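You operate a simulated robot arm through the tools that you are given. There is no shell and no other tool.

You are at the controls of a simulated two-armed robot. One attempt, no reset.

## Task
Open the white-cap bottle for tasting: shaken till mixed, clamped in the holder.
Fine: shake first, clamp before opening; cap on the tray; leave the other bottle.
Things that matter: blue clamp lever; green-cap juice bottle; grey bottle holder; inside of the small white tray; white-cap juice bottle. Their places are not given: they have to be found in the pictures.

It is judged by the outcome, as a careful person would: the job done as asked, and still so three seconds after it is handed in. It fails if anything else is knocked over, pushed out of place, dropped, spilled or broken. A push-on lid holds only when it is set on centred and level and pressed home; a screw cap is set on level and turned clockwise until tight.

## Robot
Two 7-joint arms with fingered hands on one trunk that stands fixed in place. Base frame: the origin is at the foot of the trunk, x ahead of it, y to its left, z up. Lengths are in mm, angles in degrees, forces in N, time in s.
The left shoulder is at [20, 123, 1062], the right one opposite. With the tool pointing down near the work surface each hand reaches from about 100 to 480 mm from the base axis, measured 20 degrees to its own side. Payload 2.4 kg a hand.
The tool frame of a hand sits at the grasp point between the pads (the TCP): z along the fingers, y along the line on which they close. The tips reach 17 mm beyond it. The gripper opens to 88 mm; its body begins 47 mm behind the TCP. The gripper is a hand of 3 fingers: y runs from the thumb to the fingers, the wrist lies at [0, 0, -165] in the tool frame, and closing takes about 1.5 s.
Orientation is that of the tool frame in the base frame, as a unit quaternion [x, y, z, w]. With the fingers straight down and closing along the base's y, the tool's x points along the base's -x, its y along +y and its z along -z.

## Interface
- The arms move only by the tool jog_arm. It takes "left_deltas", "right_deltas" or both (then of equal length, played together; a hand with none holds still); each is a list of rows, each a list of 3 entries, a list of its own where there are three numbers: the shift along the tool's x, y, z in mm, then the turn, a rotation vector about the tool's x, y, z in degrees, then the finger opening in mm, from 0 to 88. In form: [[[dx, dy, dz], [ax, ay, az], grip], ...]. A call has 1 to 20 rows; each row is the pose to reach, as a shift and turn from the pose commanded when the call began, along the tool's axes at that moment. Rows are played at 5 a second. More than 50 mm and 8.6 degrees between two rows, or a gripper value outside its range, and nothing of the call is played. Where a pose cannot be reached the arm comes as near as it can. A force on the tool above 40 N (or 10 N above the force at the start of the call, whichever is more), or a blocked arm, ends the call early, and 0.2 s more pass. The fingers move at their own pace (about 45 mm/s each) and stop on an object; they squeeze with about 26 N. The grip force told is the motor's: it shows also when the fingers shut on nothing. Time passes only in rows, and 0.2 s behind the last, so rows that repeat a pose let the fingers close. The reply holds the time, the measured pose of the TCP, the force on the tool along the base axes, the opening and the grip force, in the units named above and with some noise, with the torque about the TCP (base axes, N m) and any sound that the robot's microphone picked up, and new pictures: "pictures" is both (left out), scene, wrist or none (wrist: the cameras of the hands that moved).
- Cameras (640 x 400 px; columns grow to the right, rows downward): "scene" is now at [54.7, 14.9, 1510.9]; the picture's right is [0.19, -0.98, 0.00], its down [-0.79, -0.16, -0.59] and it looks along [0.58, 0.11, -0.81] (base axes); focal length 319 px, centre (320, 200). "left" rides on the left gripper at [-52, 4, -66] in its tool frame; the picture's right is [-0.08, -1.00, 0.00], its down [0.78, -0.07, -0.62] and it looks along [0.62, -0.05, 0.78] (tool axes); focal length 243 px, centre (320, 200). "right" rides on the right gripper at [52, 4, -66] in its tool frame; the picture's right is [-0.08, 1.00, 0.00], its down [-0.78, -0.07, -0.62] and it looks along [-0.62, -0.05, 0.78] (tool axes); focal length 243 px, centre (320, 200).
- move_column(by): moves the trunk up (or, below 0, down) by that many mm; the arms and the scene camera ride with it, the base frame stays. It gives what a move gives, with no picture.
- hand_shape(shape, hand): the hand has 3 fingers and takes this shape, open, in about a second: jaw (thumb against the fingers, like two jaws); tri (thumb and two fingers); tip (a fingertip pinch); poke (one finger out to press); point (the index stretched); flat (the hand flat); cup (the hand cupped); fist (a fist). The gripper value then closes the fingers along that shape, each until it touches; the sizes above hold for jaw. It gives what a move gives, with no picture.
- pan_tilt(pan, tilt): turns the head with the scene camera to pan (to the left, within 120 degrees either way) and tilt (down, from -29 to 69), counted from straight ahead of the robot. It gives what a move gives, and a new picture of the scene camera.
- measure_at(camera, pixels): for up to 12 pixels [column, row] of the newest picture of that camera ("zoom" is the newest enlarged one), the place [x, y, z] in the base frame of the surface seen there, good to about 2 mm. It takes no simulated time.
- inspect(camera, box): a new picture of the part [left, top, right, bottom] of that camera's present view, enlarged. It takes no simulated time.
- hand_in(): hands the job in; it is judged then, once.

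Open the grippers and draw the arms clear of the work before you hand the job in, unless the task says otherwise.

The tools are called after "Request:" as name(argument=value, ...) on one line, values as JSON. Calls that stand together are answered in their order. jog_arm: Moves the arms, as the interface text tells. Its arguments: {"type":"object","properties":{"left_deltas":{"type":"array","items":{"type":"array"}},"right_deltas":{"type":"array","items":{"type":"array"}},"pictures":{"type":"string","enum":["both","scene","wrist","none"]}},"required":[]} The other tools are called the same way: move_column (by) moves the trunk up or down; hand_shape (shape, hand) gives the hand a shape; pan_tilt (pan, tilt) turns the head that bears the scene camera; measure_at (camera, pixels) gives the place of the surface under pixels of a picture; inspect (camera, box) takes an enlarged picture of a part of a camera's view; hand_in () hands the job in.

At the start:

```text
time_s: 0.0
left_ee_pos: [265.6, 276.8, 1103.9]
left_orientation: [0.0, 1.0, 0.0, 0.0]
left_wrist_force: [0.3, -0.2, 0.2]
left_ft_torque: [0.0, -0.03, 0.01]
left_finger_gap: 87.9
left_gripper_force: 0.1
left_shape: jaw
right_ee_pos: [324.7, -31.2, 1062.5]
right_orientation: [-0.001, 1.0, 0.0, 0.001]
right_wrist_force: [0.3, -0.1, -0.1]
right_ft_torque: [0.06, -0.01, -0.01]
right_finger_gap: 88.0
right_gripper_force: 0.0
right_shape: jaw
trunk travel left (down, up): [-275.0, 555.0]
head pan, tilt (commanded): [11.1, 54.1]
```

scene: 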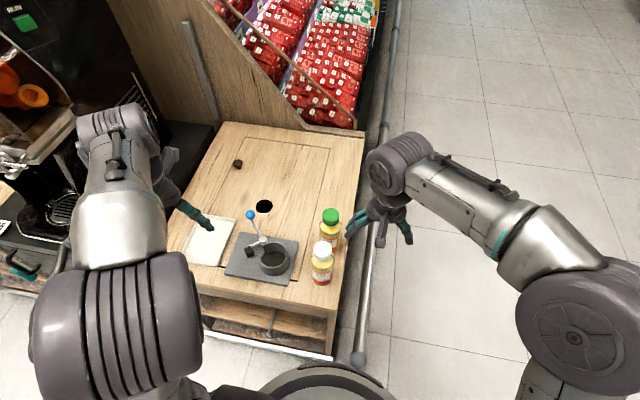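
right: 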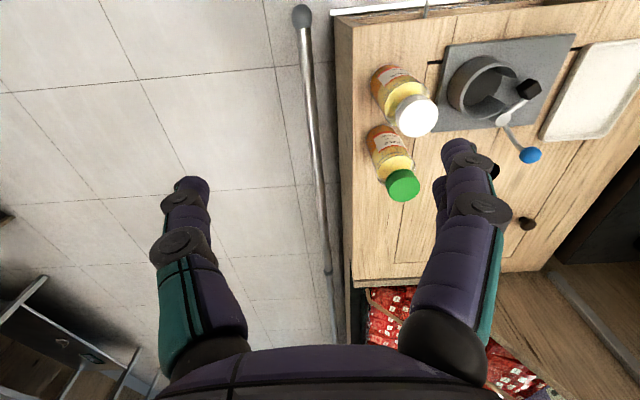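
left: 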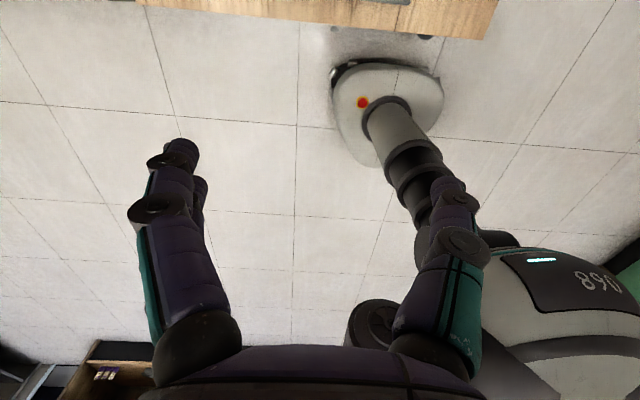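

The scene shows the white-cap bottle near (321,262), the green-cap one near (330,228), the holder near (272,258), the blue lever knob at (250,214), and the tray near (208,242). I'll enlarge that area and measure the items.

Request:
inspect(camera="scene", box=[170, 180, 370, 305])

Request:
measure_at(camera="scene", pixels=[[321, 246], [322, 279], [330, 214], [328, 238], [274, 258], [250, 214], [249, 252], [208, 242], [240, 270], [290, 240], [264, 206], [335, 300]])

```text
3.20 times, centred on (270, 242) of scene
```

zoom: 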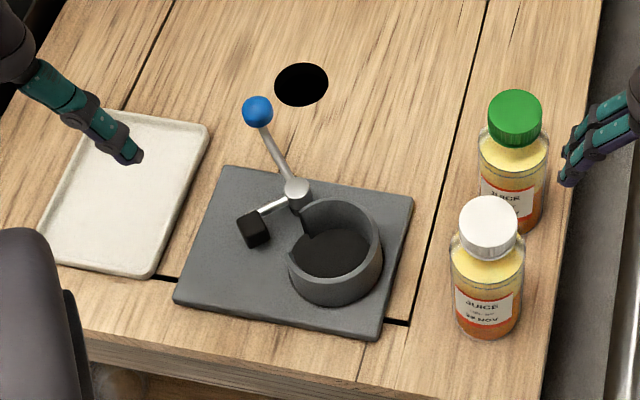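

```text
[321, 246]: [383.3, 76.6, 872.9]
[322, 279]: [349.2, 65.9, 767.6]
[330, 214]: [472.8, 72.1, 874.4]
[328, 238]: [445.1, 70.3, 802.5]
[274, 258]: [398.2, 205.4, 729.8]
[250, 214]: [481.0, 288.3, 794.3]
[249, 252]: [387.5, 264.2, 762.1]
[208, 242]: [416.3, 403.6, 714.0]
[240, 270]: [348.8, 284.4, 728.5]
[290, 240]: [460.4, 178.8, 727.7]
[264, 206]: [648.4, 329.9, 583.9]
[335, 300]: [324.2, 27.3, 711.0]
```

The juice looks layered (orange at the bottom, yellow above), so it needs shaking. I'll zoom closely on the holder with its lever and on the bottles.

Request:
inspect(camera="scene", box=[222, 205, 302, 290])

Request:
measure_at(camera="zoom", pixels=[[320, 200]])

```text
4.71 times, centred on (262, 248) of scene
```

zoom: 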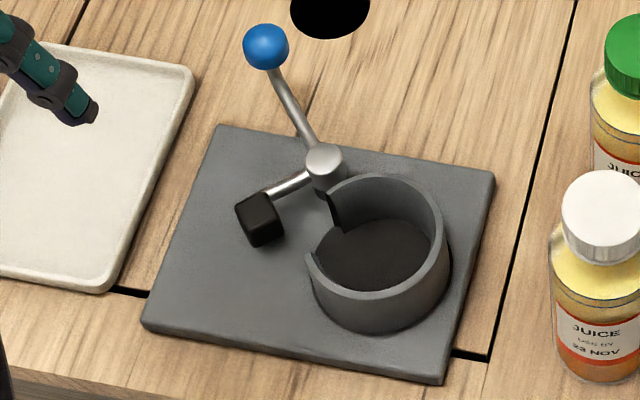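

```text
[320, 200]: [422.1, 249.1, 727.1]
```

The lever swings about the post at zoom (325,160), and its black pad at (260,220) must swing into the cup's gap at (325,230). I'll measure the pivot, knob, pad, and cup rim points.

Request:
measure_at(camera="zoom", pixels=[[325, 158], [265, 45], [262, 208], [290, 185], [285, 95], [375, 178], [443, 235], [375, 297], [333, 200], [312, 258], [375, 250], [330, 350]])

Request:
inspect(camera="scene", box=[290, 200, 360, 295])

```text
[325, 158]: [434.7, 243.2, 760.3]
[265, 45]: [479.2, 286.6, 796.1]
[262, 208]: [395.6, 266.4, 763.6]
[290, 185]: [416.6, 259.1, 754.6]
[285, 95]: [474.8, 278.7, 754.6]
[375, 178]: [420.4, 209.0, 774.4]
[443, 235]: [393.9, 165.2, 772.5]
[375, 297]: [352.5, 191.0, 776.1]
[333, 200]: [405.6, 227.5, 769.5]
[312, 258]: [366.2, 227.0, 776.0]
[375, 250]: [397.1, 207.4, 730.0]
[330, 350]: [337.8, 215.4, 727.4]
```

```text
4.21 times, centred on (325, 248) of scene
```

zoom: 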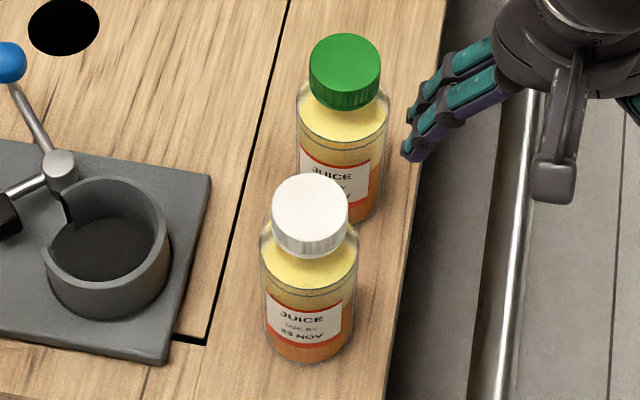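

The cup rim fits a circle centred near (387,200) at z≈774, and the pivot is near (435,243). Now I'll measure the bottle's cap, shoulder and body edges in this zoom.

Request:
measure_at(camera="zoom", pixels=[[310, 205], [275, 205], [345, 205], [310, 178], [310, 230], [275, 240], [308, 250], [308, 275], [308, 300], [308, 325], [306, 350], [350, 290]])

Request:
inspect(camera="right", box=[340, 40, 460, 215])

```text
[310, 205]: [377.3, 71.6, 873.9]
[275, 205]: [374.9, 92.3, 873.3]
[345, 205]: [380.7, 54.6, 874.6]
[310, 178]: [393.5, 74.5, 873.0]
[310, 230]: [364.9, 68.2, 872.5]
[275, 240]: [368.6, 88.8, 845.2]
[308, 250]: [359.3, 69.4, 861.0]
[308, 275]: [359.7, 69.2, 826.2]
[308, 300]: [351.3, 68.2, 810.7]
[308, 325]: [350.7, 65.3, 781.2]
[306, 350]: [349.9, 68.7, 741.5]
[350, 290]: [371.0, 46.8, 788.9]
```

```text
2.29 times, centred on (400, 128) of right
```

zoom: 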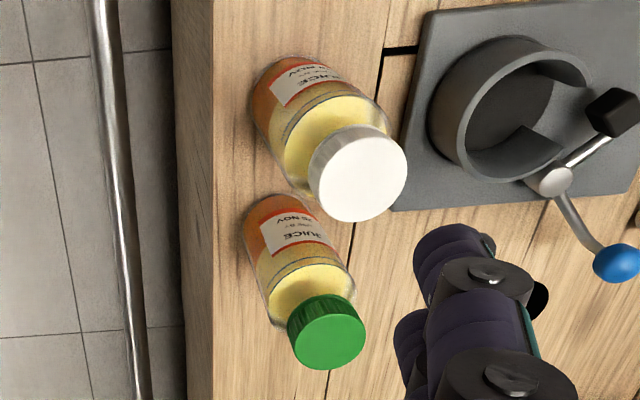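

The white-cap bottle axis is near (379,73): cylinder radius about 29, cap z 845–873, shoulder at about 815, table at 712. I'll turn the right hand toward forward-pointing, yawed 30° left and 20° down, while moving it back clear of the bottles.

Request:
jog_arm(right_deltas=[[[7, 1, 12], [-2.03, -7.59, -2.9], 88], [[14, 2, 25], [-4.07, -15.18, -5.8], 88], [[22, 4, 37], [-6.1, -22.77, -8.7], 88], [[29, 5, 50], [-8.13, -30.36, -11.6], 88], [[36, 6, 62], [-10.17, -37.94, -14.5], 88], [[43, 7, 75], [-12.2, -45.53, -17.4], 88], [[50, 9, 87], [-14.23, -53.12, -20.3], 88], [[58, 10, 100], [-16.27, -60.71, -23.2], 88], [[65, 11, 112], [-18.3, -68.3, -26.1], 88]], pictures="both")

```text
time_s: 2.0
left_ee_pos: [265.0, 274.8, 1104.7]
left_orientation: [0.0, 1.0, 0.0, 0.0]
left_wrist_force: [-0.2, -0.8, 0.3]
left_ft_torque: [0.0, 0.0, 0.03]
left_finger_gap: 87.7
left_gripper_force: 0.1
left_shape: jaw
right_ee_pos: [295.3, 9.1, 951.6]
right_orientation: [-0.197, 0.823, 0.139, 0.515]
right_wrist_force: [1.0, -0.1, 0.5]
right_ft_torque: [0.01, 0.0, 0.03]
right_finger_gap: 88.1
right_gripper_force: 0.0
right_shape: jaw
right hand out of reach, approached as far as the arm can: row 7, 8, 9
trunk travel left (down, up): [-275.0, 555.0]
head pan, tilt (commanded): [11.1, 54.1]
```

scene: 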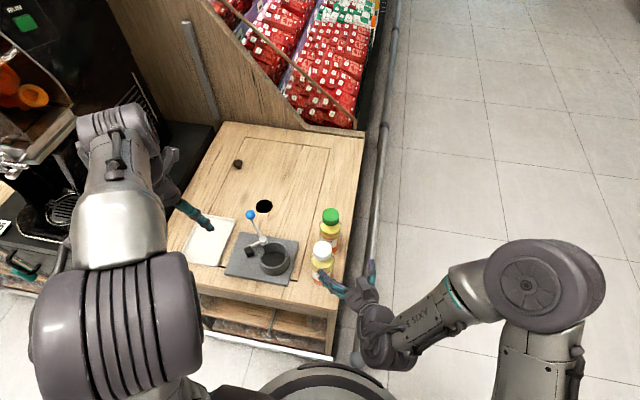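
right: 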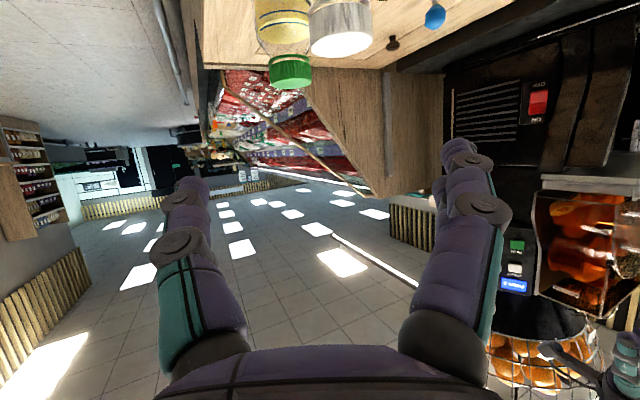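

The hand got within reach limits at (295,9,952), pointing forward-left at about 25° down. I'll step down toward the pre-grasp height in half the distance first and read where it truly lands.

Request:
jog_arm(right_deltas=[[[16, 3, 11], [0, 0, 0], 88], [[33, 5, 22], [0, 0, 0], 88], [[49, 8, 34], [0, 0, 0], 88], [[65, 10, 45], [0, 0, 0], 88], [[65, 10, 45], [0, 0, 0], 88]], pictures="none")

```text
time_s: 3.2
left_ee_pos: [265.2, 275.6, 1103.8]
left_orientation: [-0.001, 1.0, 0.001, 0.0]
left_wrist_force: [-1.1, -0.1, 1.2]
left_ft_torque: [0.01, -0.03, 0.01]
left_finger_gap: 88.1
left_gripper_force: 0.1
left_shape: jaw
right_ee_pos: [291.7, 31.1, 894.9]
right_orientation: [-0.196, 0.823, 0.137, 0.516]
right_wrist_force: [-0.4, 0.1, -0.8]
right_ft_torque: [0.02, -0.01, 0.01]
right_finger_gap: 88.0
right_gripper_force: 0.0
right_shape: jaw
right hand out of reach, approached as far as the arm can: row 1, 2, 3, 4, 5
trunk travel left (down, up): [-275.0, 555.0]
head pan, tilt (commanded): [11.1, 54.1]
```

The arm is still close to its inner limit but tracking. I'll continue down to the pre-grasp standoff.

Request:
jog_arm(right_deltas=[[[16, 3, 11], [0, 0, 0], 88], [[33, 5, 22], [0, 0, 0], 88], [[49, 8, 34], [0, 0, 0], 88], [[65, 10, 45], [0, 0, 0], 88], [[65, 10, 45], [0, 0, 0], 88]], pictures="both")

```text
time_s: 4.4
left_ee_pos: [265.5, 275.5, 1104.1]
left_orientation: [0.001, 1.0, 0.0, -0.001]
left_wrist_force: [0.1, -1.0, 0.8]
left_ft_torque: [0.01, 0.0, 0.0]
left_finger_gap: 88.1
left_gripper_force: 0.1
left_shape: jaw
right_ee_pos: [294.7, 33.0, 893.8]
right_orientation: [-0.195, 0.823, 0.136, 0.515]
right_wrist_force: [0.0, -0.9, 0.5]
right_ft_torque: [0.0, -0.01, 0.0]
right_finger_gap: 88.0
right_gripper_force: 0.0
right_shape: jaw
right hand out of reach, approached as far as the arm can: row 1, 2, 3, 4, 5
trunk travel left (down, up): [-275.0, 555.0]
head pan, tilt (commanded): [11.1, 54.1]
```

scene: 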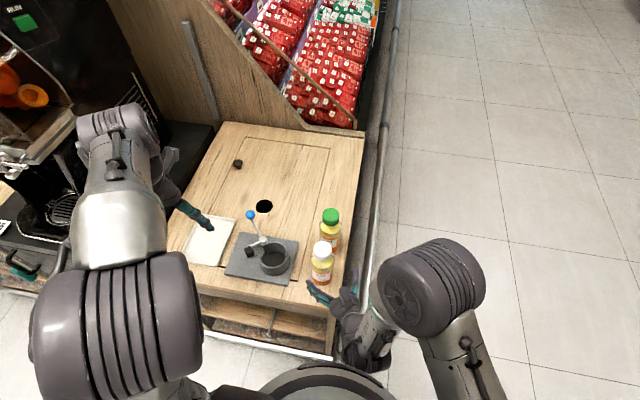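
right: 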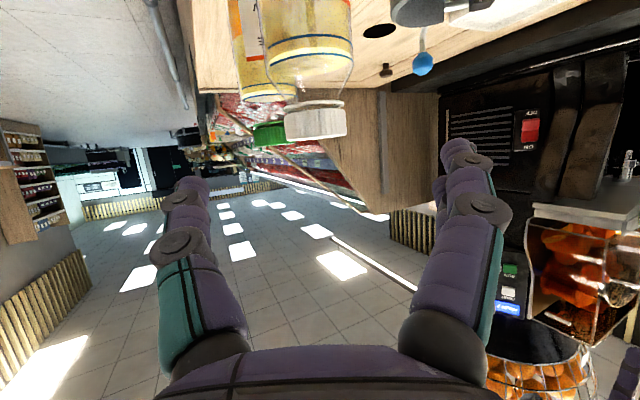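

The arm stopped at z≈894 at a joint limit, so I'll lower the trunk, which carries this same pose down toward the bottle's grip height.

Request:
move_column(by=-60)

```text
time_s: 5.4
left_ee_pos: [265.4, 275.5, 1044.2]
left_orientation: [0.001, 1.0, 0.0, 0.0]
left_wrist_force: [0.3, 0.3, 0.6]
left_ft_torque: [-0.01, 0.03, 0.01]
left_finger_gap: 87.8
left_gripper_force: 0.2
left_shape: jaw
right_ee_pos: [294.2, 32.5, 836.0]
right_orientation: [-0.195, 0.823, 0.136, 0.515]
right_wrist_force: [-0.3, -0.3, 0.0]
right_ft_torque: [0.0, 0.0, -0.01]
right_finger_gap: 87.7
right_gripper_force: 0.1
right_shape: jaw
trunk travel left (down, up): [-215.0, 615.0]
head pan, tilt (commanded): [11.1, 54.1]
```

The right TCP is now at z≈836. I'll send a zero-shift row to learn whether the commanded pose equals the present one.

Request:
jog_arm(right_deltas=[[[0, 0, 0], [0, 0, 0], 88]], pictures="none")

```text
time_s: 5.8
left_ee_pos: [265.3, 275.7, 1044.4]
left_orientation: [0.0, 1.0, -0.001, 0.0]
left_wrist_force: [0.5, -0.1, 0.2]
left_ft_torque: [0.01, 0.0, -0.01]
left_finger_gap: 88.0
left_gripper_force: 0.1
left_shape: jaw
right_ee_pos: [293.8, 33.8, 835.2]
right_orientation: [-0.196, 0.823, 0.137, 0.514]
right_wrist_force: [0.4, -0.4, -0.4]
right_ft_torque: [0.04, 0.0, 0.01]
right_finger_gap: 87.7
right_gripper_force: 0.1
right_shape: jaw
trunk travel left (down, up): [-215.0, 615.0]
head pan, tilt (commanded): [11.1, 54.1]
```

Commanded equals present now (no reach warning). I'll lower another 38 mm to bring the TCP near z≈797, about 85 mm above the bottle's base.

Request:
move_column(by=-36)

Request:
inspect(camera="scene", box=[250, 190, 410, 340])

Request:
inspect(camera="right", box=[140, 0, 520, 240])

```text
time_s: 6.6
left_ee_pos: [265.7, 276.1, 1007.7]
left_orientation: [0.0, 1.0, 0.0, 0.001]
left_wrist_force: [-0.3, 0.1, -0.8]
left_ft_torque: [-0.03, 0.0, 0.02]
left_finger_gap: 88.0
left_gripper_force: 0.0
left_shape: jaw
right_ee_pos: [295.1, 32.6, 799.2]
right_orientation: [-0.195, 0.824, 0.136, 0.514]
right_wrist_force: [-1.3, -0.4, 0.3]
right_ft_torque: [0.0, 0.0, 0.01]
right_finger_gap: 87.9
right_gripper_force: 0.0
right_shape: jaw
trunk travel left (down, up): [-179.0, 651.0]
head pan, tilt (commanded): [11.1, 54.1]
```

```text
2.67 times, centred on (330, 265) of scene
```

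zoom: 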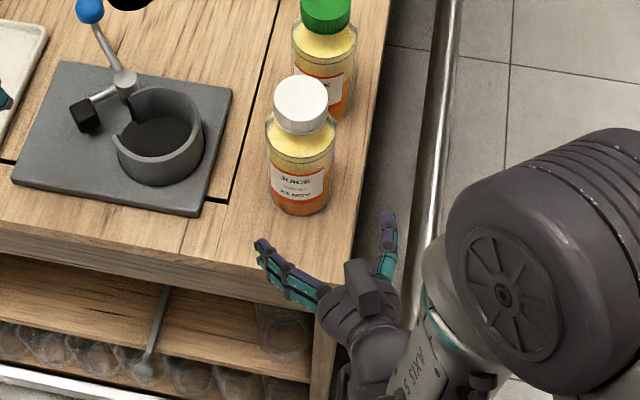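

```text
1.67 times, centred on (330, 120) of right
```

zoom: 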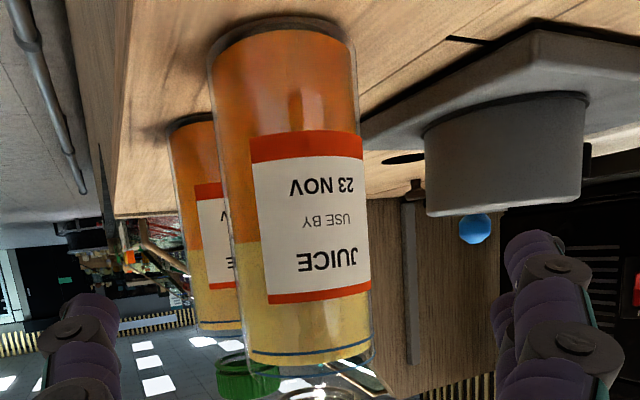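

The wrist view shows the layered bottle well. I'll measure its surface across the width and height here to fix its axis, and refresh the scene measurement.

Request:
measure_at(camera="zoom", pixels=[[225, 100], [245, 100], [285, 100], [325, 100], [345, 100], [300, 60], [310, 280], [310, 320], [310, 345], [240, 300], [270, 25]])

Request:
measure_at(camera="scene", pixels=[[350, 275], [349, 283], [393, 272], [395, 282], [385, 300]])

```text
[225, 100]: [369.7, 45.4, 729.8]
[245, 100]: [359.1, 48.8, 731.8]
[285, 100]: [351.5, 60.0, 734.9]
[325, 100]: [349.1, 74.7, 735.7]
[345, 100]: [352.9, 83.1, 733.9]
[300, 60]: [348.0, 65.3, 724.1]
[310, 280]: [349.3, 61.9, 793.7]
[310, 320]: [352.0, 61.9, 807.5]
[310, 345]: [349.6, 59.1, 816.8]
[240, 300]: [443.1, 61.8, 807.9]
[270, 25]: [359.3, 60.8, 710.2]
```

```text
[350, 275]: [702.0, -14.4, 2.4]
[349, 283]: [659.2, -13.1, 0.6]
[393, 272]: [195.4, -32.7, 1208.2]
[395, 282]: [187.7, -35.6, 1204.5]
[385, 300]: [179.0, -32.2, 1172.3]
```

The circle fit puts the bottle axis at (378.5,73) with a 29.5 mm radius. I'll advance about 55 mm of the 93 mm along the tool and check clearance.

Request:
jog_arm(right_deltas=[[[-8, 0, 17], [0, 0, 0], 88], [[-16, -1, 33], [0, 0, 0], 88], [[-24, -2, 50], [0, 0, 0], 88], [[-24, -2, 50], [0, 0, 0], 88]], pictures="both")

Request:
inspect(camera="scene", box=[260, 190, 400, 330])

```text
time_s: 7.6
left_ee_pos: [264.8, 275.9, 1008.6]
left_orientation: [0.0, 1.0, 0.0, 0.0]
left_wrist_force: [-0.2, 0.3, 0.1]
left_ft_torque: [0.04, -0.02, -0.02]
left_finger_gap: 88.1
left_gripper_force: 0.1
left_shape: jaw
right_ee_pos: [326.0, 49.6, 799.5]
right_orientation: [-0.194, 0.824, 0.134, 0.515]
right_wrist_force: [0.5, 0.7, 0.8]
right_ft_torque: [0.02, -0.02, -0.02]
right_finger_gap: 87.9
right_gripper_force: 0.0
right_shape: jaw
right hand out of reach, approached as far as the arm can: row 3, 4
trunk travel left (down, up): [-179.0, 651.0]
head pan, tilt (commanded): [11.1, 54.1]
```

scene: 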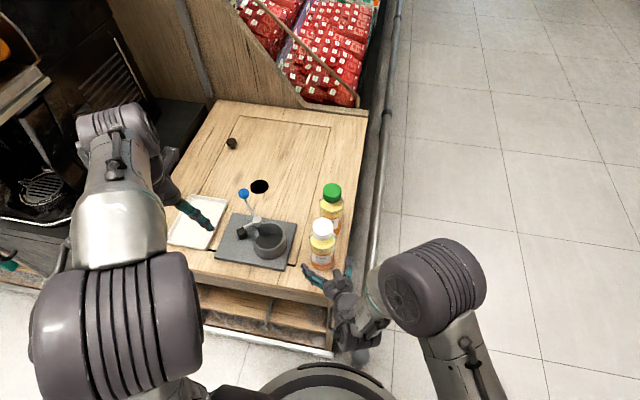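
right: 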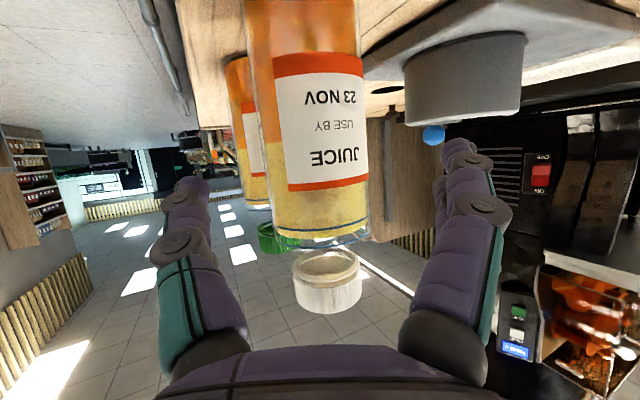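

```text
2.86 times, centred on (330, 260) of scene
```

zoom: 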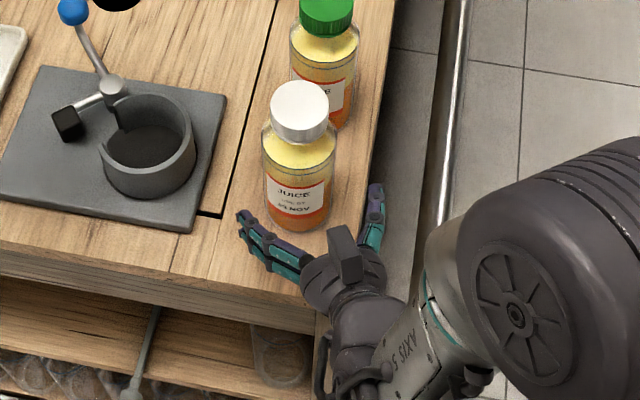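

The arm stopped at (326,50,799) at a limit: in the scene the elbow drum (425,285) sits high above the wrist. I'll measure points along the arm to understand its posture before choosing a better one.

Request:
measure_at(camera="scene", pixels=[[400, 295], [440, 255], [470, 285], [450, 350], [480, 385], [375, 305], [350, 315], [345, 340], [365, 330], [330, 285], [345, 272], [322, 275]])

Request:
inspect(camera="scene", box=[280, 220, 540, 400])

```text
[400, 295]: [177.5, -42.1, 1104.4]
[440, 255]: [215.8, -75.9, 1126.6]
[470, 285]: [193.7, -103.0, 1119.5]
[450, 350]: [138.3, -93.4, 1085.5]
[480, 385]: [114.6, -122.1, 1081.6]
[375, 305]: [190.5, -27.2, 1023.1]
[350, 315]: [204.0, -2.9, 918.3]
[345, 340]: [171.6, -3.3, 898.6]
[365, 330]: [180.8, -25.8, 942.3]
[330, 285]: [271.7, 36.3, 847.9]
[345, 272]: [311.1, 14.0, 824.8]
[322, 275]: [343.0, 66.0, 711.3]
```

```text
2.22 times, centred on (410, 310) of scene
```

zoom: 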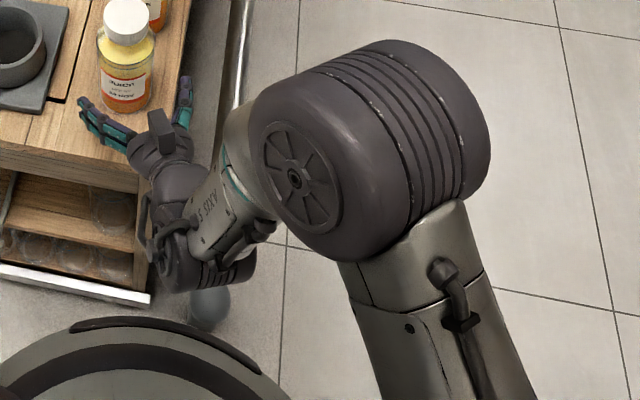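

The elbow folded straight up over the wrist, which is an awkward posture. I'll raise the trunk back and return the right hand to its initial down-pointing pose to recover the sideways elbow, then approach with a more natural 45° yaw.

Request:
move_column(by=96)

Request:
jog_arm(right_deltas=[[[-15, -7, -12], [1.8, 7.0, 2.6], 88], [[-30, -15, -24], [3.6, 13.9, 5.2], 88], [[-45, -22, -36], [5.4, 20.9, 7.9], 88], [[-60, -30, -48], [7.2, 27.9, 10.5], 88], [[-75, -37, -60], [9.1, 34.8, 13.1], 88], [[-90, -45, -72], [10.9, 41.8, 15.7], 88], [[-105, -52, -84], [12.7, 48.8, 18.4], 88], [[-120, -59, -96], [14.5, 55.7, 21.0], 88], [[-136, -67, -108], [16.3, 62.7, 23.6], 88], [[-136, -67, -108], [16.3, 62.7, 23.6], 88]], pictures="scene")

```text
time_s: 8.9
left_ee_pos: [264.1, 276.0, 1104.0]
left_orientation: [-0.001, 1.0, 0.001, 0.0]
left_wrist_force: [-0.5, -0.6, 0.4]
left_ft_torque: [0.0, 0.02, 0.02]
left_finger_gap: 87.6
left_gripper_force: 0.2
left_shape: jaw
right_ee_pos: [326.0, 49.4, 896.7]
right_orientation: [-0.194, 0.824, 0.135, 0.515]
right_wrist_force: [-0.5, 0.8, 0.1]
right_ft_torque: [0.0, -0.02, 0.0]
right_finger_gap: 88.2
right_gripper_force: 0.1
right_shape: jaw
trunk travel left (down, up): [-275.0, 555.0]
head pan, tilt (commanded): [11.1, 54.1]
```

```text
time_s: 11.1
left_ee_pos: [264.9, 275.0, 1104.2]
left_orientation: [0.0, 1.0, 0.001, 0.0]
left_wrist_force: [0.4, -0.4, 0.5]
left_ft_torque: [-0.02, -0.02, 0.02]
left_finger_gap: 87.9
left_gripper_force: 0.1
left_shape: jaw
right_ee_pos: [326.4, -30.3, 1065.5]
right_orientation: [-0.001, 1.0, 0.0, 0.0]
right_wrist_force: [0.5, 0.4, 0.0]
right_ft_torque: [-0.07, 0.01, 0.0]
right_finger_gap: 88.0
right_gripper_force: 0.1
right_shape: jaw
right hand out of reach, approached as far as the arm can: row 5
trunk travel left (down, up): [-275.0, 555.0]
head pan, tilt (commanded): [11.1, 54.1]
```

scene: 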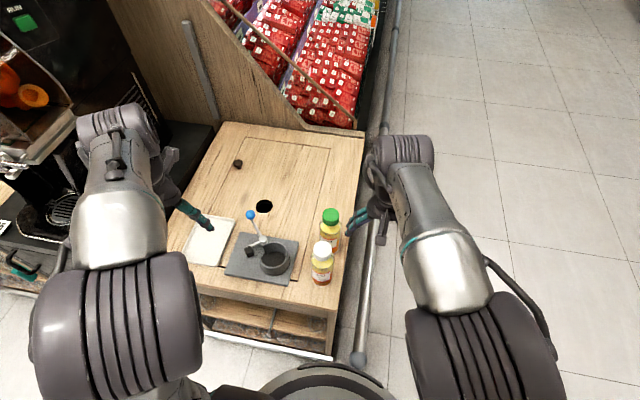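

The right arm is back in a usable posture. I'll raise the trunk 60 mm for a more extended arm, then swing to a 45°-yaw, 20°-down pose at about (326,15,850), short of the bottle.

Request:
move_column(by=60)

Request:
jog_arm(right_deltas=[[[0, 4, 27], [-2.74, -6.62, -3.91], 88], [[0, 9, 55], [-5.48, -13.24, -7.82], 88], [[0, 13, 82], [-8.22, -19.86, -11.73], 88], [[0, 18, 110], [-10.96, -26.48, -15.64], 88], [[0, 22, 137], [-13.7, -33.1, -19.55], 88], [[0, 27, 165], [-16.44, -39.72, -23.46], 88], [[0, 31, 192], [-19.18, -46.34, -27.37], 88], [[0, 36, 220], [-21.92, -52.96, -31.28], 88], [[0, 40, 247], [-24.66, -59.58, -35.19], 88], [[0, 45, 275], [-27.4, -66.2, -39.1], 88], [[0, 45, 275], [-27.4, -66.2, -39.1], 88]], pictures="both")

```text
time_s: 12.1
left_ee_pos: [265.3, 275.6, 1163.9]
left_orientation: [0.0, 1.0, 0.0, 0.0]
left_wrist_force: [-0.5, -0.7, 0.2]
left_ft_torque: [0.01, 0.01, -0.04]
left_finger_gap: 87.8
left_gripper_force: 0.1
left_shape: jaw
right_ee_pos: [325.1, -30.1, 1125.5]
right_orientation: [0.0, 1.0, 0.0, 0.001]
right_wrist_force: [0.7, -0.5, 0.3]
right_ft_torque: [0.0, 0.0, 0.0]
right_finger_gap: 88.2
right_gripper_force: 0.1
right_shape: jaw
trunk travel left (down, up): [-335.0, 495.0]
head pan, tilt (commanded): [11.1, 54.1]
```

```text
time_s: 14.5
left_ee_pos: [266.0, 275.8, 1164.5]
left_orientation: [0.0, 1.0, 0.0, 0.0]
left_wrist_force: [0.1, -0.4, 0.4]
left_ft_torque: [0.01, -0.03, -0.01]
left_finger_gap: 88.2
left_gripper_force: 0.0
left_shape: jaw
right_ee_pos: [292.9, 60.9, 924.2]
right_orientation: [-0.312, 0.829, 0.244, 0.394]
right_wrist_force: [0.1, 0.6, 0.4]
right_ft_torque: [0.04, 0.01, 0.0]
right_finger_gap: 88.0
right_gripper_force: 0.0
right_shape: jaw
right hand out of reach, approached as far as the arm can: row 8, 9, 10, 11
trunk travel left (down, up): [-335.0, 495.0]
head pan, tilt (commanded): [11.1, 54.1]
```

scene: 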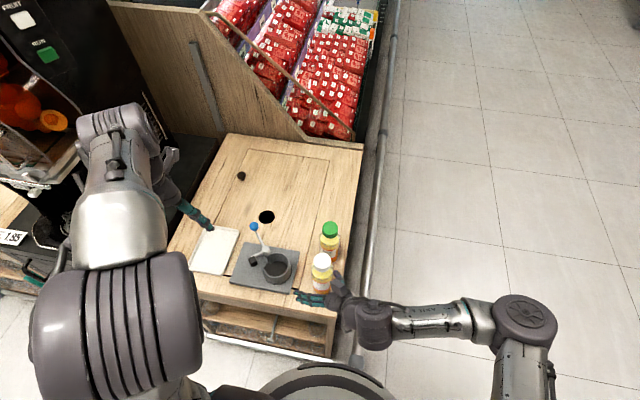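
right: 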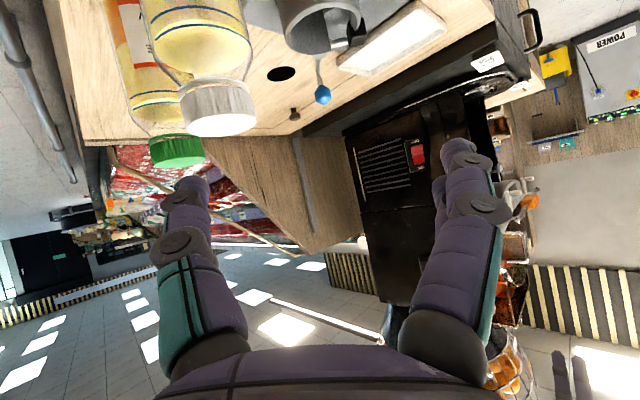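

The elbow is now out to the right, but the hand stopped at (293,61,924) with a 35° tilt. I'll try moving from here to about (326,20,860) with this orientation to see whether it can go.

Request:
jog_arm(right_deltas=[[[12, -15, 7], [0, 0, 0], 88], [[24, -31, 13], [0, 0, 0], 88], [[36, -46, 20], [0, 0, 0], 88], [[48, -62, 26], [0, 0, 0], 88], [[48, -62, 26], [0, 0, 0], 88]], pictures="none")

```text
time_s: 15.7
left_ee_pos: [265.0, 275.2, 1163.9]
left_orientation: [0.0, 1.0, 0.0, -0.001]
left_wrist_force: [0.1, -1.5, -0.1]
left_ft_torque: [-0.04, 0.01, -0.01]
left_finger_gap: 88.0
left_gripper_force: 0.0
left_shape: jaw
right_ee_pos: [324.9, 17.2, 861.7]
right_orientation: [-0.312, 0.829, 0.244, 0.394]
right_wrist_force: [-0.4, 0.9, 0.4]
right_ft_torque: [0.0, -0.02, -0.03]
right_finger_gap: 88.1
right_gripper_force: 0.0
right_shape: jaw
trunk travel left (down, up): [-335.0, 495.0]
head pan, tilt (commanded): [11.1, 54.1]
```

It reached (325,17,862), so only orientation is limiting. I'll try to level the roll and reduce the tilt to 22° from here.

Request:
jog_arm(right_deltas=[[[0, 0, 0], [0.9, -4.3, -3.0], 88], [[0, 0, 0], [1.7, -8.7, -6.0], 88], [[0, 0, 0], [2.6, -13.0, -9.0], 88], [[0, 0, 0], [2.6, -13.0, -9.0], 88]], pictures="none")

```text
time_s: 16.7
left_ee_pos: [264.0, 276.0, 1164.3]
left_orientation: [0.0, 1.0, 0.001, 0.0]
left_wrist_force: [-0.6, -0.2, -0.9]
left_ft_torque: [0.02, -0.03, 0.02]
left_finger_gap: 87.7
left_gripper_force: 0.1
left_shape: jaw
right_ee_pos: [323.2, 15.9, 859.3]
right_orientation: [-0.338, 0.758, 0.227, 0.51]
right_wrist_force: [-0.2, -0.1, 0.1]
right_ft_torque: [0.0, 0.05, 0.0]
right_finger_gap: 88.2
right_gripper_force: 0.0
right_shape: jaw
trunk travel left (down, up): [-335.0, 495.0]
head pan, tilt (commanded): [11.1, 54.1]
```

That orientation (yaw 48°, 22° down, level) is reached. Now I'll lower to z≈802 at the same standoff and lessen the tilt to about 12° so the palm clears the cap.

Request:
jog_arm(right_deltas=[[[18, 0, 7], [0, -3.3, 0], 88], [[35, 0, 14], [0, -6.7, 0], 88], [[53, 0, 21], [0, -10, 0], 88], [[53, 0, 21], [0, -10, 0], 88]], pictures="both")

Request:
inspect(camera="scene", box=[270, 220, 410, 330])

```text
time_s: 17.7
left_ee_pos: [264.8, 274.9, 1163.4]
left_orientation: [0.0, 1.0, 0.0, 0.0]
left_wrist_force: [0.2, 0.1, -0.3]
left_ft_torque: [0.02, -0.05, 0.03]
left_finger_gap: 88.0
left_gripper_force: 0.1
left_shape: jaw
right_ee_pos: [322.6, 17.7, 803.7]
right_orientation: [-0.316, 0.711, 0.256, 0.574]
right_wrist_force: [0.7, -0.9, 0.2]
right_ft_torque: [0.01, 0.03, 0.03]
right_finger_gap: 88.0
right_gripper_force: 0.1
right_shape: jaw
trunk travel left (down, up): [-335.0, 495.0]
head pan, tilt (commanded): [11.1, 54.1]
```

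scene: 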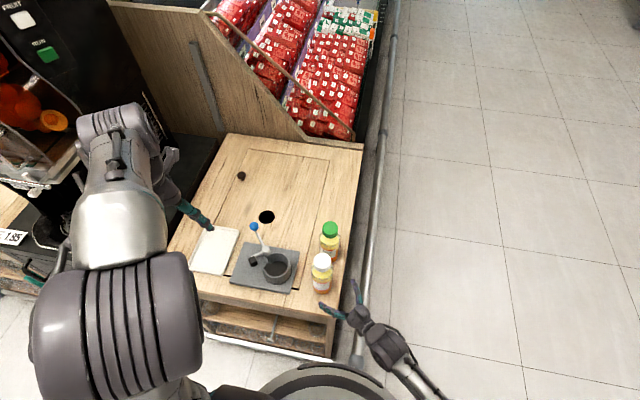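
right: 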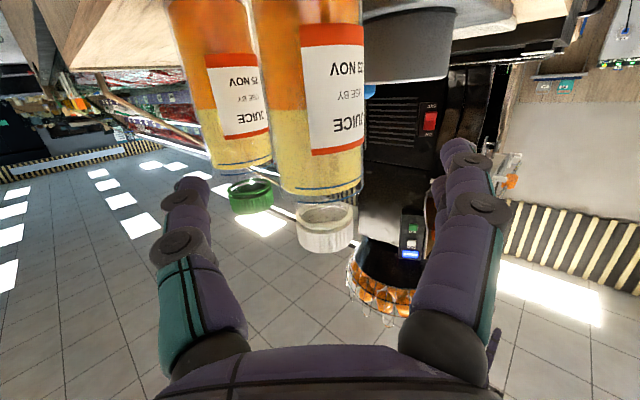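

```text
3.64 times, centred on (340, 275) of scene
```

zoom: 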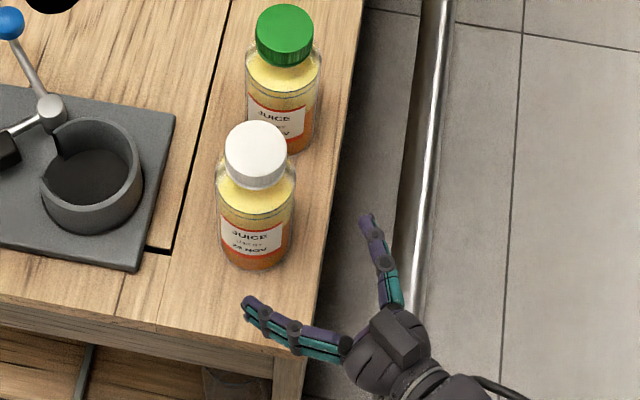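

The posture is good now: tool yaw 48°, tilt 12°, TCP (323,18,804) aimed at the bottle. I'll advance about 74 mm with open fingers so the bottle sits between the pads.

Request:
jog_arm(right_deltas=[[[-2, -4.5, 15], [0, 0, 0], 88], [[-4, -4.5, 30], [0, 0, 0], 88], [[-6, -4.5, 45], [0, 0, 0], 88], [[-8, -4.5, 60], [0, 0, 0], 88], [[-10.6, -4.5, 74], [0, 0, 0], 88], [[-10.6, -4.5, 74], [0, 0, 0], 88]], pictures="both")

Request:
inspect(camera="scene", box=[270, 220, 410, 330])

```text
time_s: 19.1
left_ee_pos: [264.8, 276.3, 1163.5]
left_orientation: [0.0, 1.0, 0.0, 0.0]
left_wrist_force: [-0.4, 0.8, -0.4]
left_ft_torque: [0.01, 0.02, 0.01]
left_finger_gap: 87.8
left_gripper_force: 0.0
left_shape: jaw
right_ee_pos: [375.4, 67.9, 800.1]
right_orientation: [-0.316, 0.711, 0.255, 0.573]
right_wrist_force: [0.0, 0.1, -0.1]
right_ft_torque: [-0.02, 0.03, 0.0]
right_finger_gap: 88.1
right_gripper_force: 0.0
right_shape: jaw
trunk travel left (down, up): [-335.0, 495.0]
head pan, tilt (commanded): [11.1, 54.1]
```

scene: 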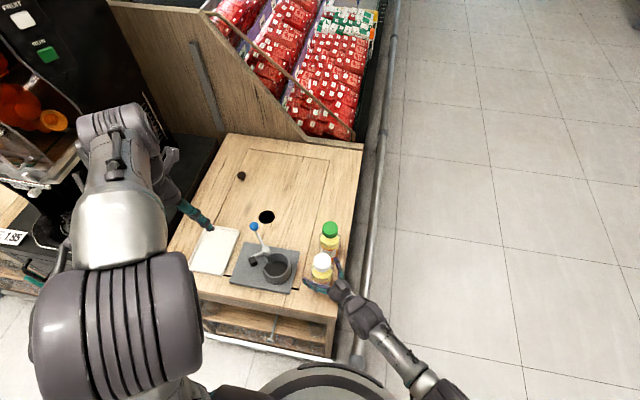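
right: 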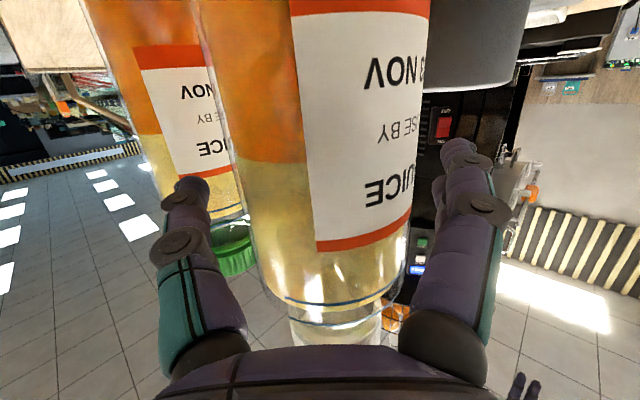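

```text
3.64 times, centred on (340, 275) of scene
```

zoom: 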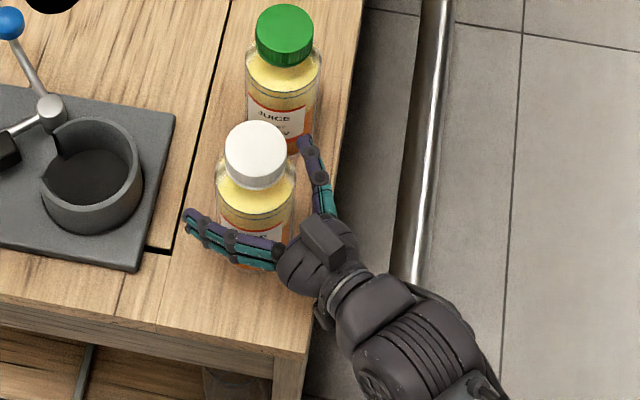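

The bottle sits between thumb and fingers (wrist view columns 240–430). I'll close the hand on the body in place.

Request:
jog_arm(right_deltas=[[[0, 0, 0], [0, 0, 0], 60], [[0, 0, 0], [0, 0, 0], 40], [[0, 0, 0], [0, 0, 0], 20], [[0, 0, 0], [0, 0, 0], 0], [[0, 0, 0], [0, 0, 0], 0], [[0, 0, 0], [0, 0, 0], 0], [[0, 0, 0], [0, 0, 0], 0], [[0, 0, 0], [0, 0, 0], 0]], pictures="both")

Request:
inspect(camera="scene", box=[270, 220, 410, 330])

```text
time_s: 20.9
left_ee_pos: [264.3, 275.2, 1163.5]
left_orientation: [0.0, 1.0, 0.0, 0.0]
left_wrist_force: [-0.2, -0.9, 0.6]
left_ft_torque: [0.01, 0.01, -0.04]
left_finger_gap: 88.1
left_gripper_force: 0.1
left_shape: jaw
right_ee_pos: [375.2, 69.1, 800.6]
right_orientation: [-0.317, 0.712, 0.256, 0.573]
right_wrist_force: [1.6, 1.9, 2.4]
right_ft_torque: [0.06, -0.03, 0.0]
right_finger_gap: 45.4
right_gripper_force: 26.1
right_shape: jaw
trunk travel left (down, up): [-335.0, 495.0]
head pan, tilt (commanded): [11.1, 54.1]
```

scene: 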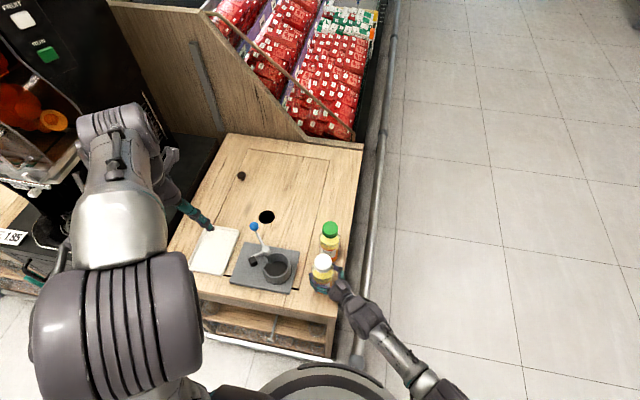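
right: 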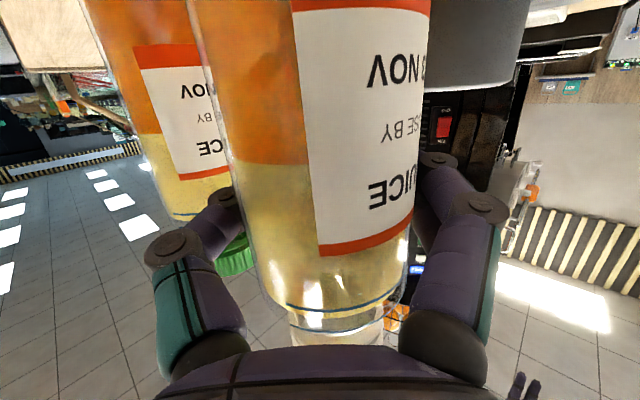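

```text
3.64 times, centred on (340, 275) of scene
```

zoom: 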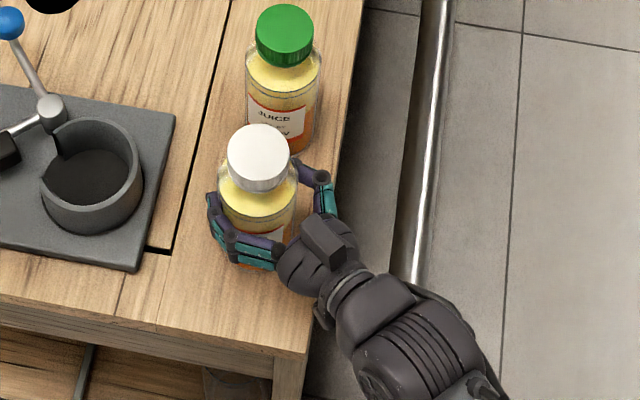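

The grip holds at 26 N with fingers wrapped on the body. I'll lift with the trunk so the arm keeps this posture: first 25 mm to check it holds.

Request:
move_column(by=25)

Request:
inspect(camera="scene", box=[270, 220, 410, 330])

Request:
inspect(camera="right", box=[0, 0, 640, 400])

```text
time_s: 21.6
left_ee_pos: [264.9, 276.1, 1189.4]
left_orientation: [0.0, 1.0, -0.001, 0.0]
left_wrist_force: [-0.2, -0.2, -0.2]
left_ft_torque: [0.0, -0.03, 0.01]
left_finger_gap: 88.1
left_gripper_force: 0.0
left_shape: jaw
right_ee_pos: [376.1, 69.3, 825.6]
right_orientation: [-0.316, 0.712, 0.255, 0.573]
right_wrist_force: [-0.7, -0.6, -3.7]
right_ft_torque: [-0.01, -0.01, 0.02]
right_finger_gap: 44.8
right_gripper_force: 26.6
right_shape: jaw
trunk travel left (down, up): [-360.0, 470.0]
head pan, tilt (commanded): [11.1, 54.1]
```

```text
3.64 times, centred on (340, 275) of scene
```

zoom: 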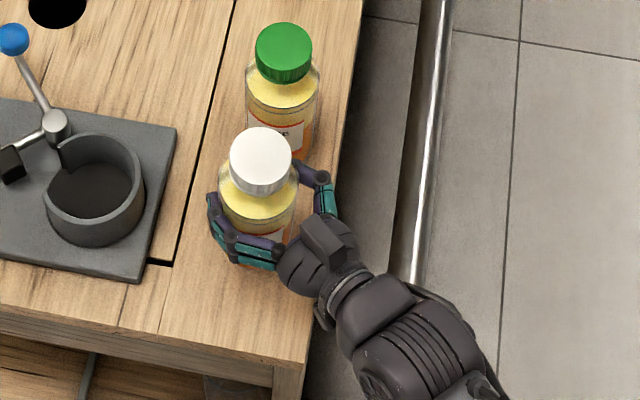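

```text
1.00 times, centred on (320, 200) of right (not enlarged: the box is as wide or as high as the picture)
```

zoom: 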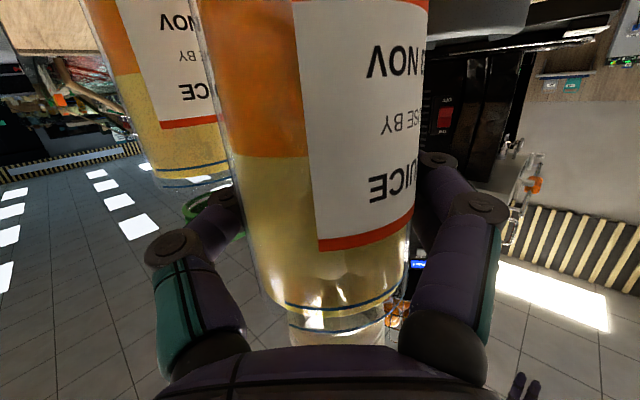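

The bottle lifted firmly (about 3.7 N of weight). I'll raise the trunk 150 mm more so the bottle is above everything before shaking.

Request:
move_column(by=150)

Request:
inspect(camera="right", box=[0, 0, 640, 400])

```text
time_s: 23.4
left_ee_pos: [265.8, 275.7, 1338.4]
left_orientation: [0.0, 1.0, 0.0, -0.001]
left_wrist_force: [-0.1, 0.2, -0.4]
left_ft_torque: [-0.01, 0.01, -0.01]
left_finger_gap: 87.9
left_gripper_force: 0.1
left_shape: jaw
right_ee_pos: [376.5, 69.2, 974.5]
right_orientation: [-0.317, 0.711, 0.256, 0.573]
right_wrist_force: [0.8, 0.2, -3.3]
right_ft_torque: [0.0, 0.0, 0.0]
right_finger_gap: 45.1
right_gripper_force: 25.8
right_shape: jaw
trunk travel left (down, up): [-510.0, 320.0]
head pan, tilt (commanded): [11.1, 54.1]
```

```text
1.00 times, centred on (320, 200) of right (not enlarged: the box is as wide or as high as the picture)
```

zoom: 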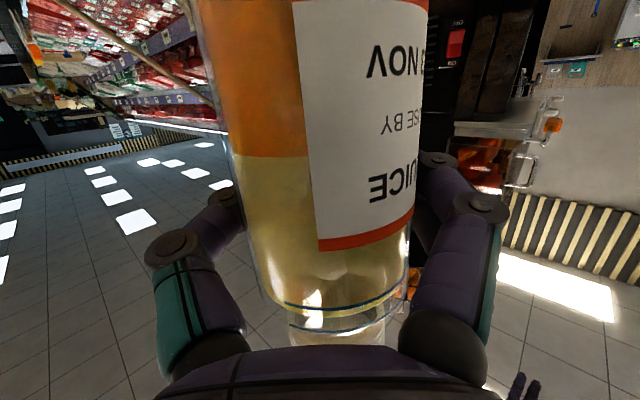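

The layers are still separate (orange above yellow in the inverted wrist view). I'll begin shaking with vertical strokes of about 40 mm.

Request:
jog_arm(right_deltas=[[[-24, 0, -5], [0, 0, 0], 0], [[0, 0, 0], [0, 0, 0], 0], [[-34, 0, -7], [0, 0, 0], 0], [[0, 0, 0], [0, 0, 0], 0], [[-39, 0, -8], [0, 0, 0], 0], [[0, 0, 0], [0, 0, 0], 0], [[-39, 0, -8], [0, 0, 0], 0], [[0, 0, 0], [0, 0, 0], 0], [[-39, 0, -8], [0, 0, 0], 0], [[0, 0, 0], [0, 0, 0], 0]], pictures="wrist")

```text
time_s: 25.6
left_ee_pos: [266.1, 276.4, 1339.0]
left_orientation: [0.0, 1.0, 0.001, -0.001]
left_wrist_force: [-0.3, 0.3, 0.4]
left_ft_torque: [0.0, 0.0, 0.0]
left_finger_gap: 87.8
left_gripper_force: 0.0
left_shape: jaw
right_ee_pos: [374.2, 68.7, 975.9]
right_orientation: [-0.316, 0.711, 0.256, 0.574]
right_wrist_force: [-0.6, -0.2, -3.5]
right_ft_torque: [0.01, 0.0, 0.02]
right_finger_gap: 44.5
right_gripper_force: 26.2
right_shape: jaw
trunk travel left (down, up): [-510.0, 320.0]
head pan, tilt (commanded): [11.1, 54.1]
```

right: 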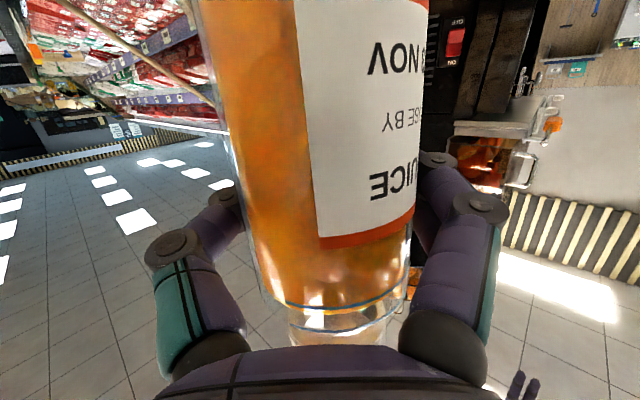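

The layers are blending but still streaky. I'll shake on with a full 20-row set of 45 mm strokes.

Request:
jog_arm(right_deltas=[[[-44, 0, -9], [0, 0, 0], 0], [[0, 0, 0], [0, 0, 0], 0], [[-44, 0, -9], [0, 0, 0], 0], [[0, 0, 0], [0, 0, 0], 0], [[-44, 0, -9], [0, 0, 0], 0], [[0, 0, 0], [0, 0, 0], 0], [[-44, 0, -9], [0, 0, 0], 0], [[0, 0, 0], [0, 0, 0], 0], [[-44, 0, -9], [0, 0, 0], 0], [[0, 0, 0], [0, 0, 0], 0], [[-44, 0, -9], [0, 0, 0], 0], [[0, 0, 0], [0, 0, 0], 0], [[-44, 0, -9], [0, 0, 0], 0], [[0, 0, 0], [0, 0, 0], 0], [[-44, 0, -9], [0, 0, 0], 0], [[0, 0, 0], [0, 0, 0], 0], [[-44, 0, -9], [0, 0, 0], 0], [[0, 0, 0], [0, 0, 0], 0], [[-44, 0, -9], [0, 0, 0], 0], [[0, 0, 0], [0, 0, 0], 0]], pictures="wrist")

```text
time_s: 29.8
left_ee_pos: [266.4, 275.8, 1338.6]
left_orientation: [0.0, 1.0, 0.0, -0.001]
left_wrist_force: [0.3, -0.2, 0.8]
left_ft_torque: [0.03, -0.02, -0.02]
left_finger_gap: 87.9
left_gripper_force: 0.1
left_shape: jaw
right_ee_pos: [376.9, 69.1, 971.9]
right_orientation: [-0.316, 0.711, 0.255, 0.574]
right_wrist_force: [0.0, -0.8, -2.7]
right_ft_torque: [-0.02, -0.01, 0.01]
right_finger_gap: 43.5
right_gripper_force: 26.0
right_shape: jaw
trunk travel left (down, up): [-510.0, 320.0]
head pan, tilt (commanded): [11.1, 54.1]
```

right: 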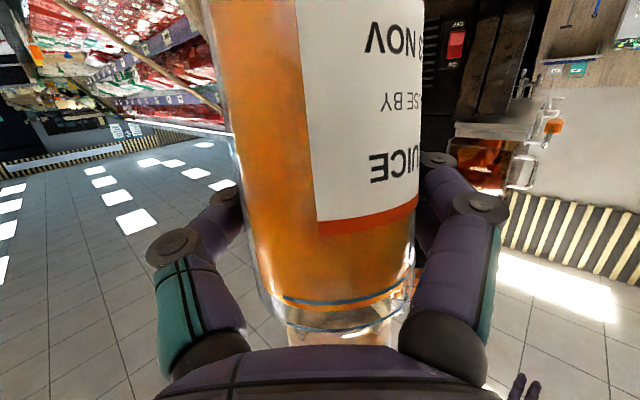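

The colour is nearly uniform, though the bottle has slipped a few millimetres downward in the grip (label edge moved from row 245 to 225). I'll enlarge the view to judge mixing and the grip.

Request:
inspect(camera="right", box=[190, 0, 470, 350])

Request:
inspect(camera="scene", box=[270, 240, 430, 390])

Request:
pan_tilt(pan=11, tilt=60)

```text
1.14 times, centred on (330, 175) of right
```

zoom: 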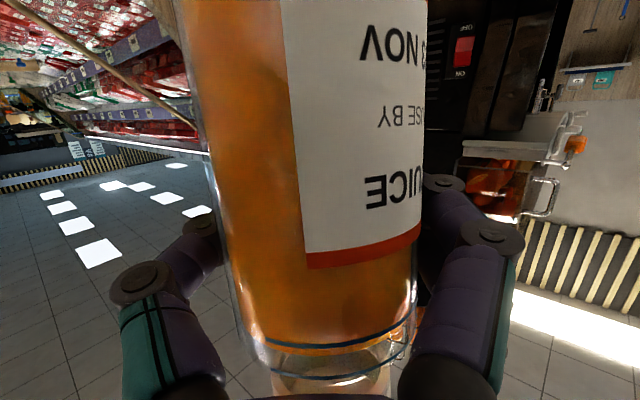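

```text
2.67 times, centred on (350, 315) of scene
```

zoom: 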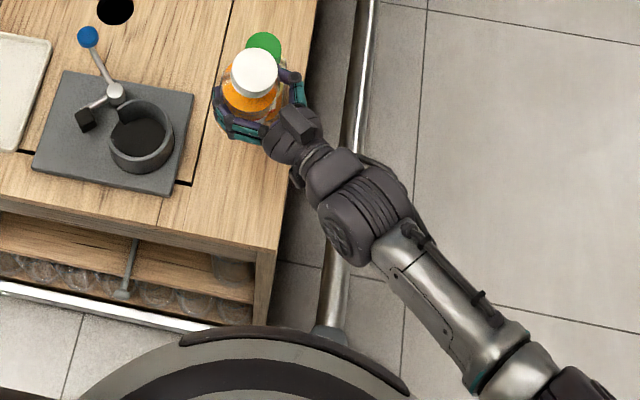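

```text
time_s: 30.4
left_ee_pos: [264.7, 276.6, 1339.1]
left_orientation: [0.0, 1.0, 0.0, -0.001]
left_wrist_force: [0.2, 0.8, -0.1]
left_ft_torque: [0.0, -0.03, -0.03]
left_finger_gap: 87.6
left_gripper_force: 0.0
left_shape: jaw
right_ee_pos: [376.7, 68.4, 973.2]
right_orientation: [-0.317, 0.711, 0.257, 0.573]
right_wrist_force: [0.7, -0.1, -3.1]
right_ft_torque: [0.02, 0.04, 0.0]
right_finger_gap: 43.1
right_gripper_force: 26.1
right_shape: jaw
trunk travel left (down, up): [-510.0, 320.0]
head pan, tilt (commanded): [11.0, 60.0]
```

scene: 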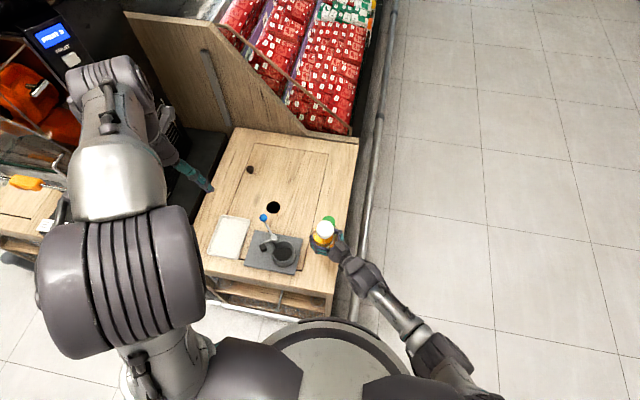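

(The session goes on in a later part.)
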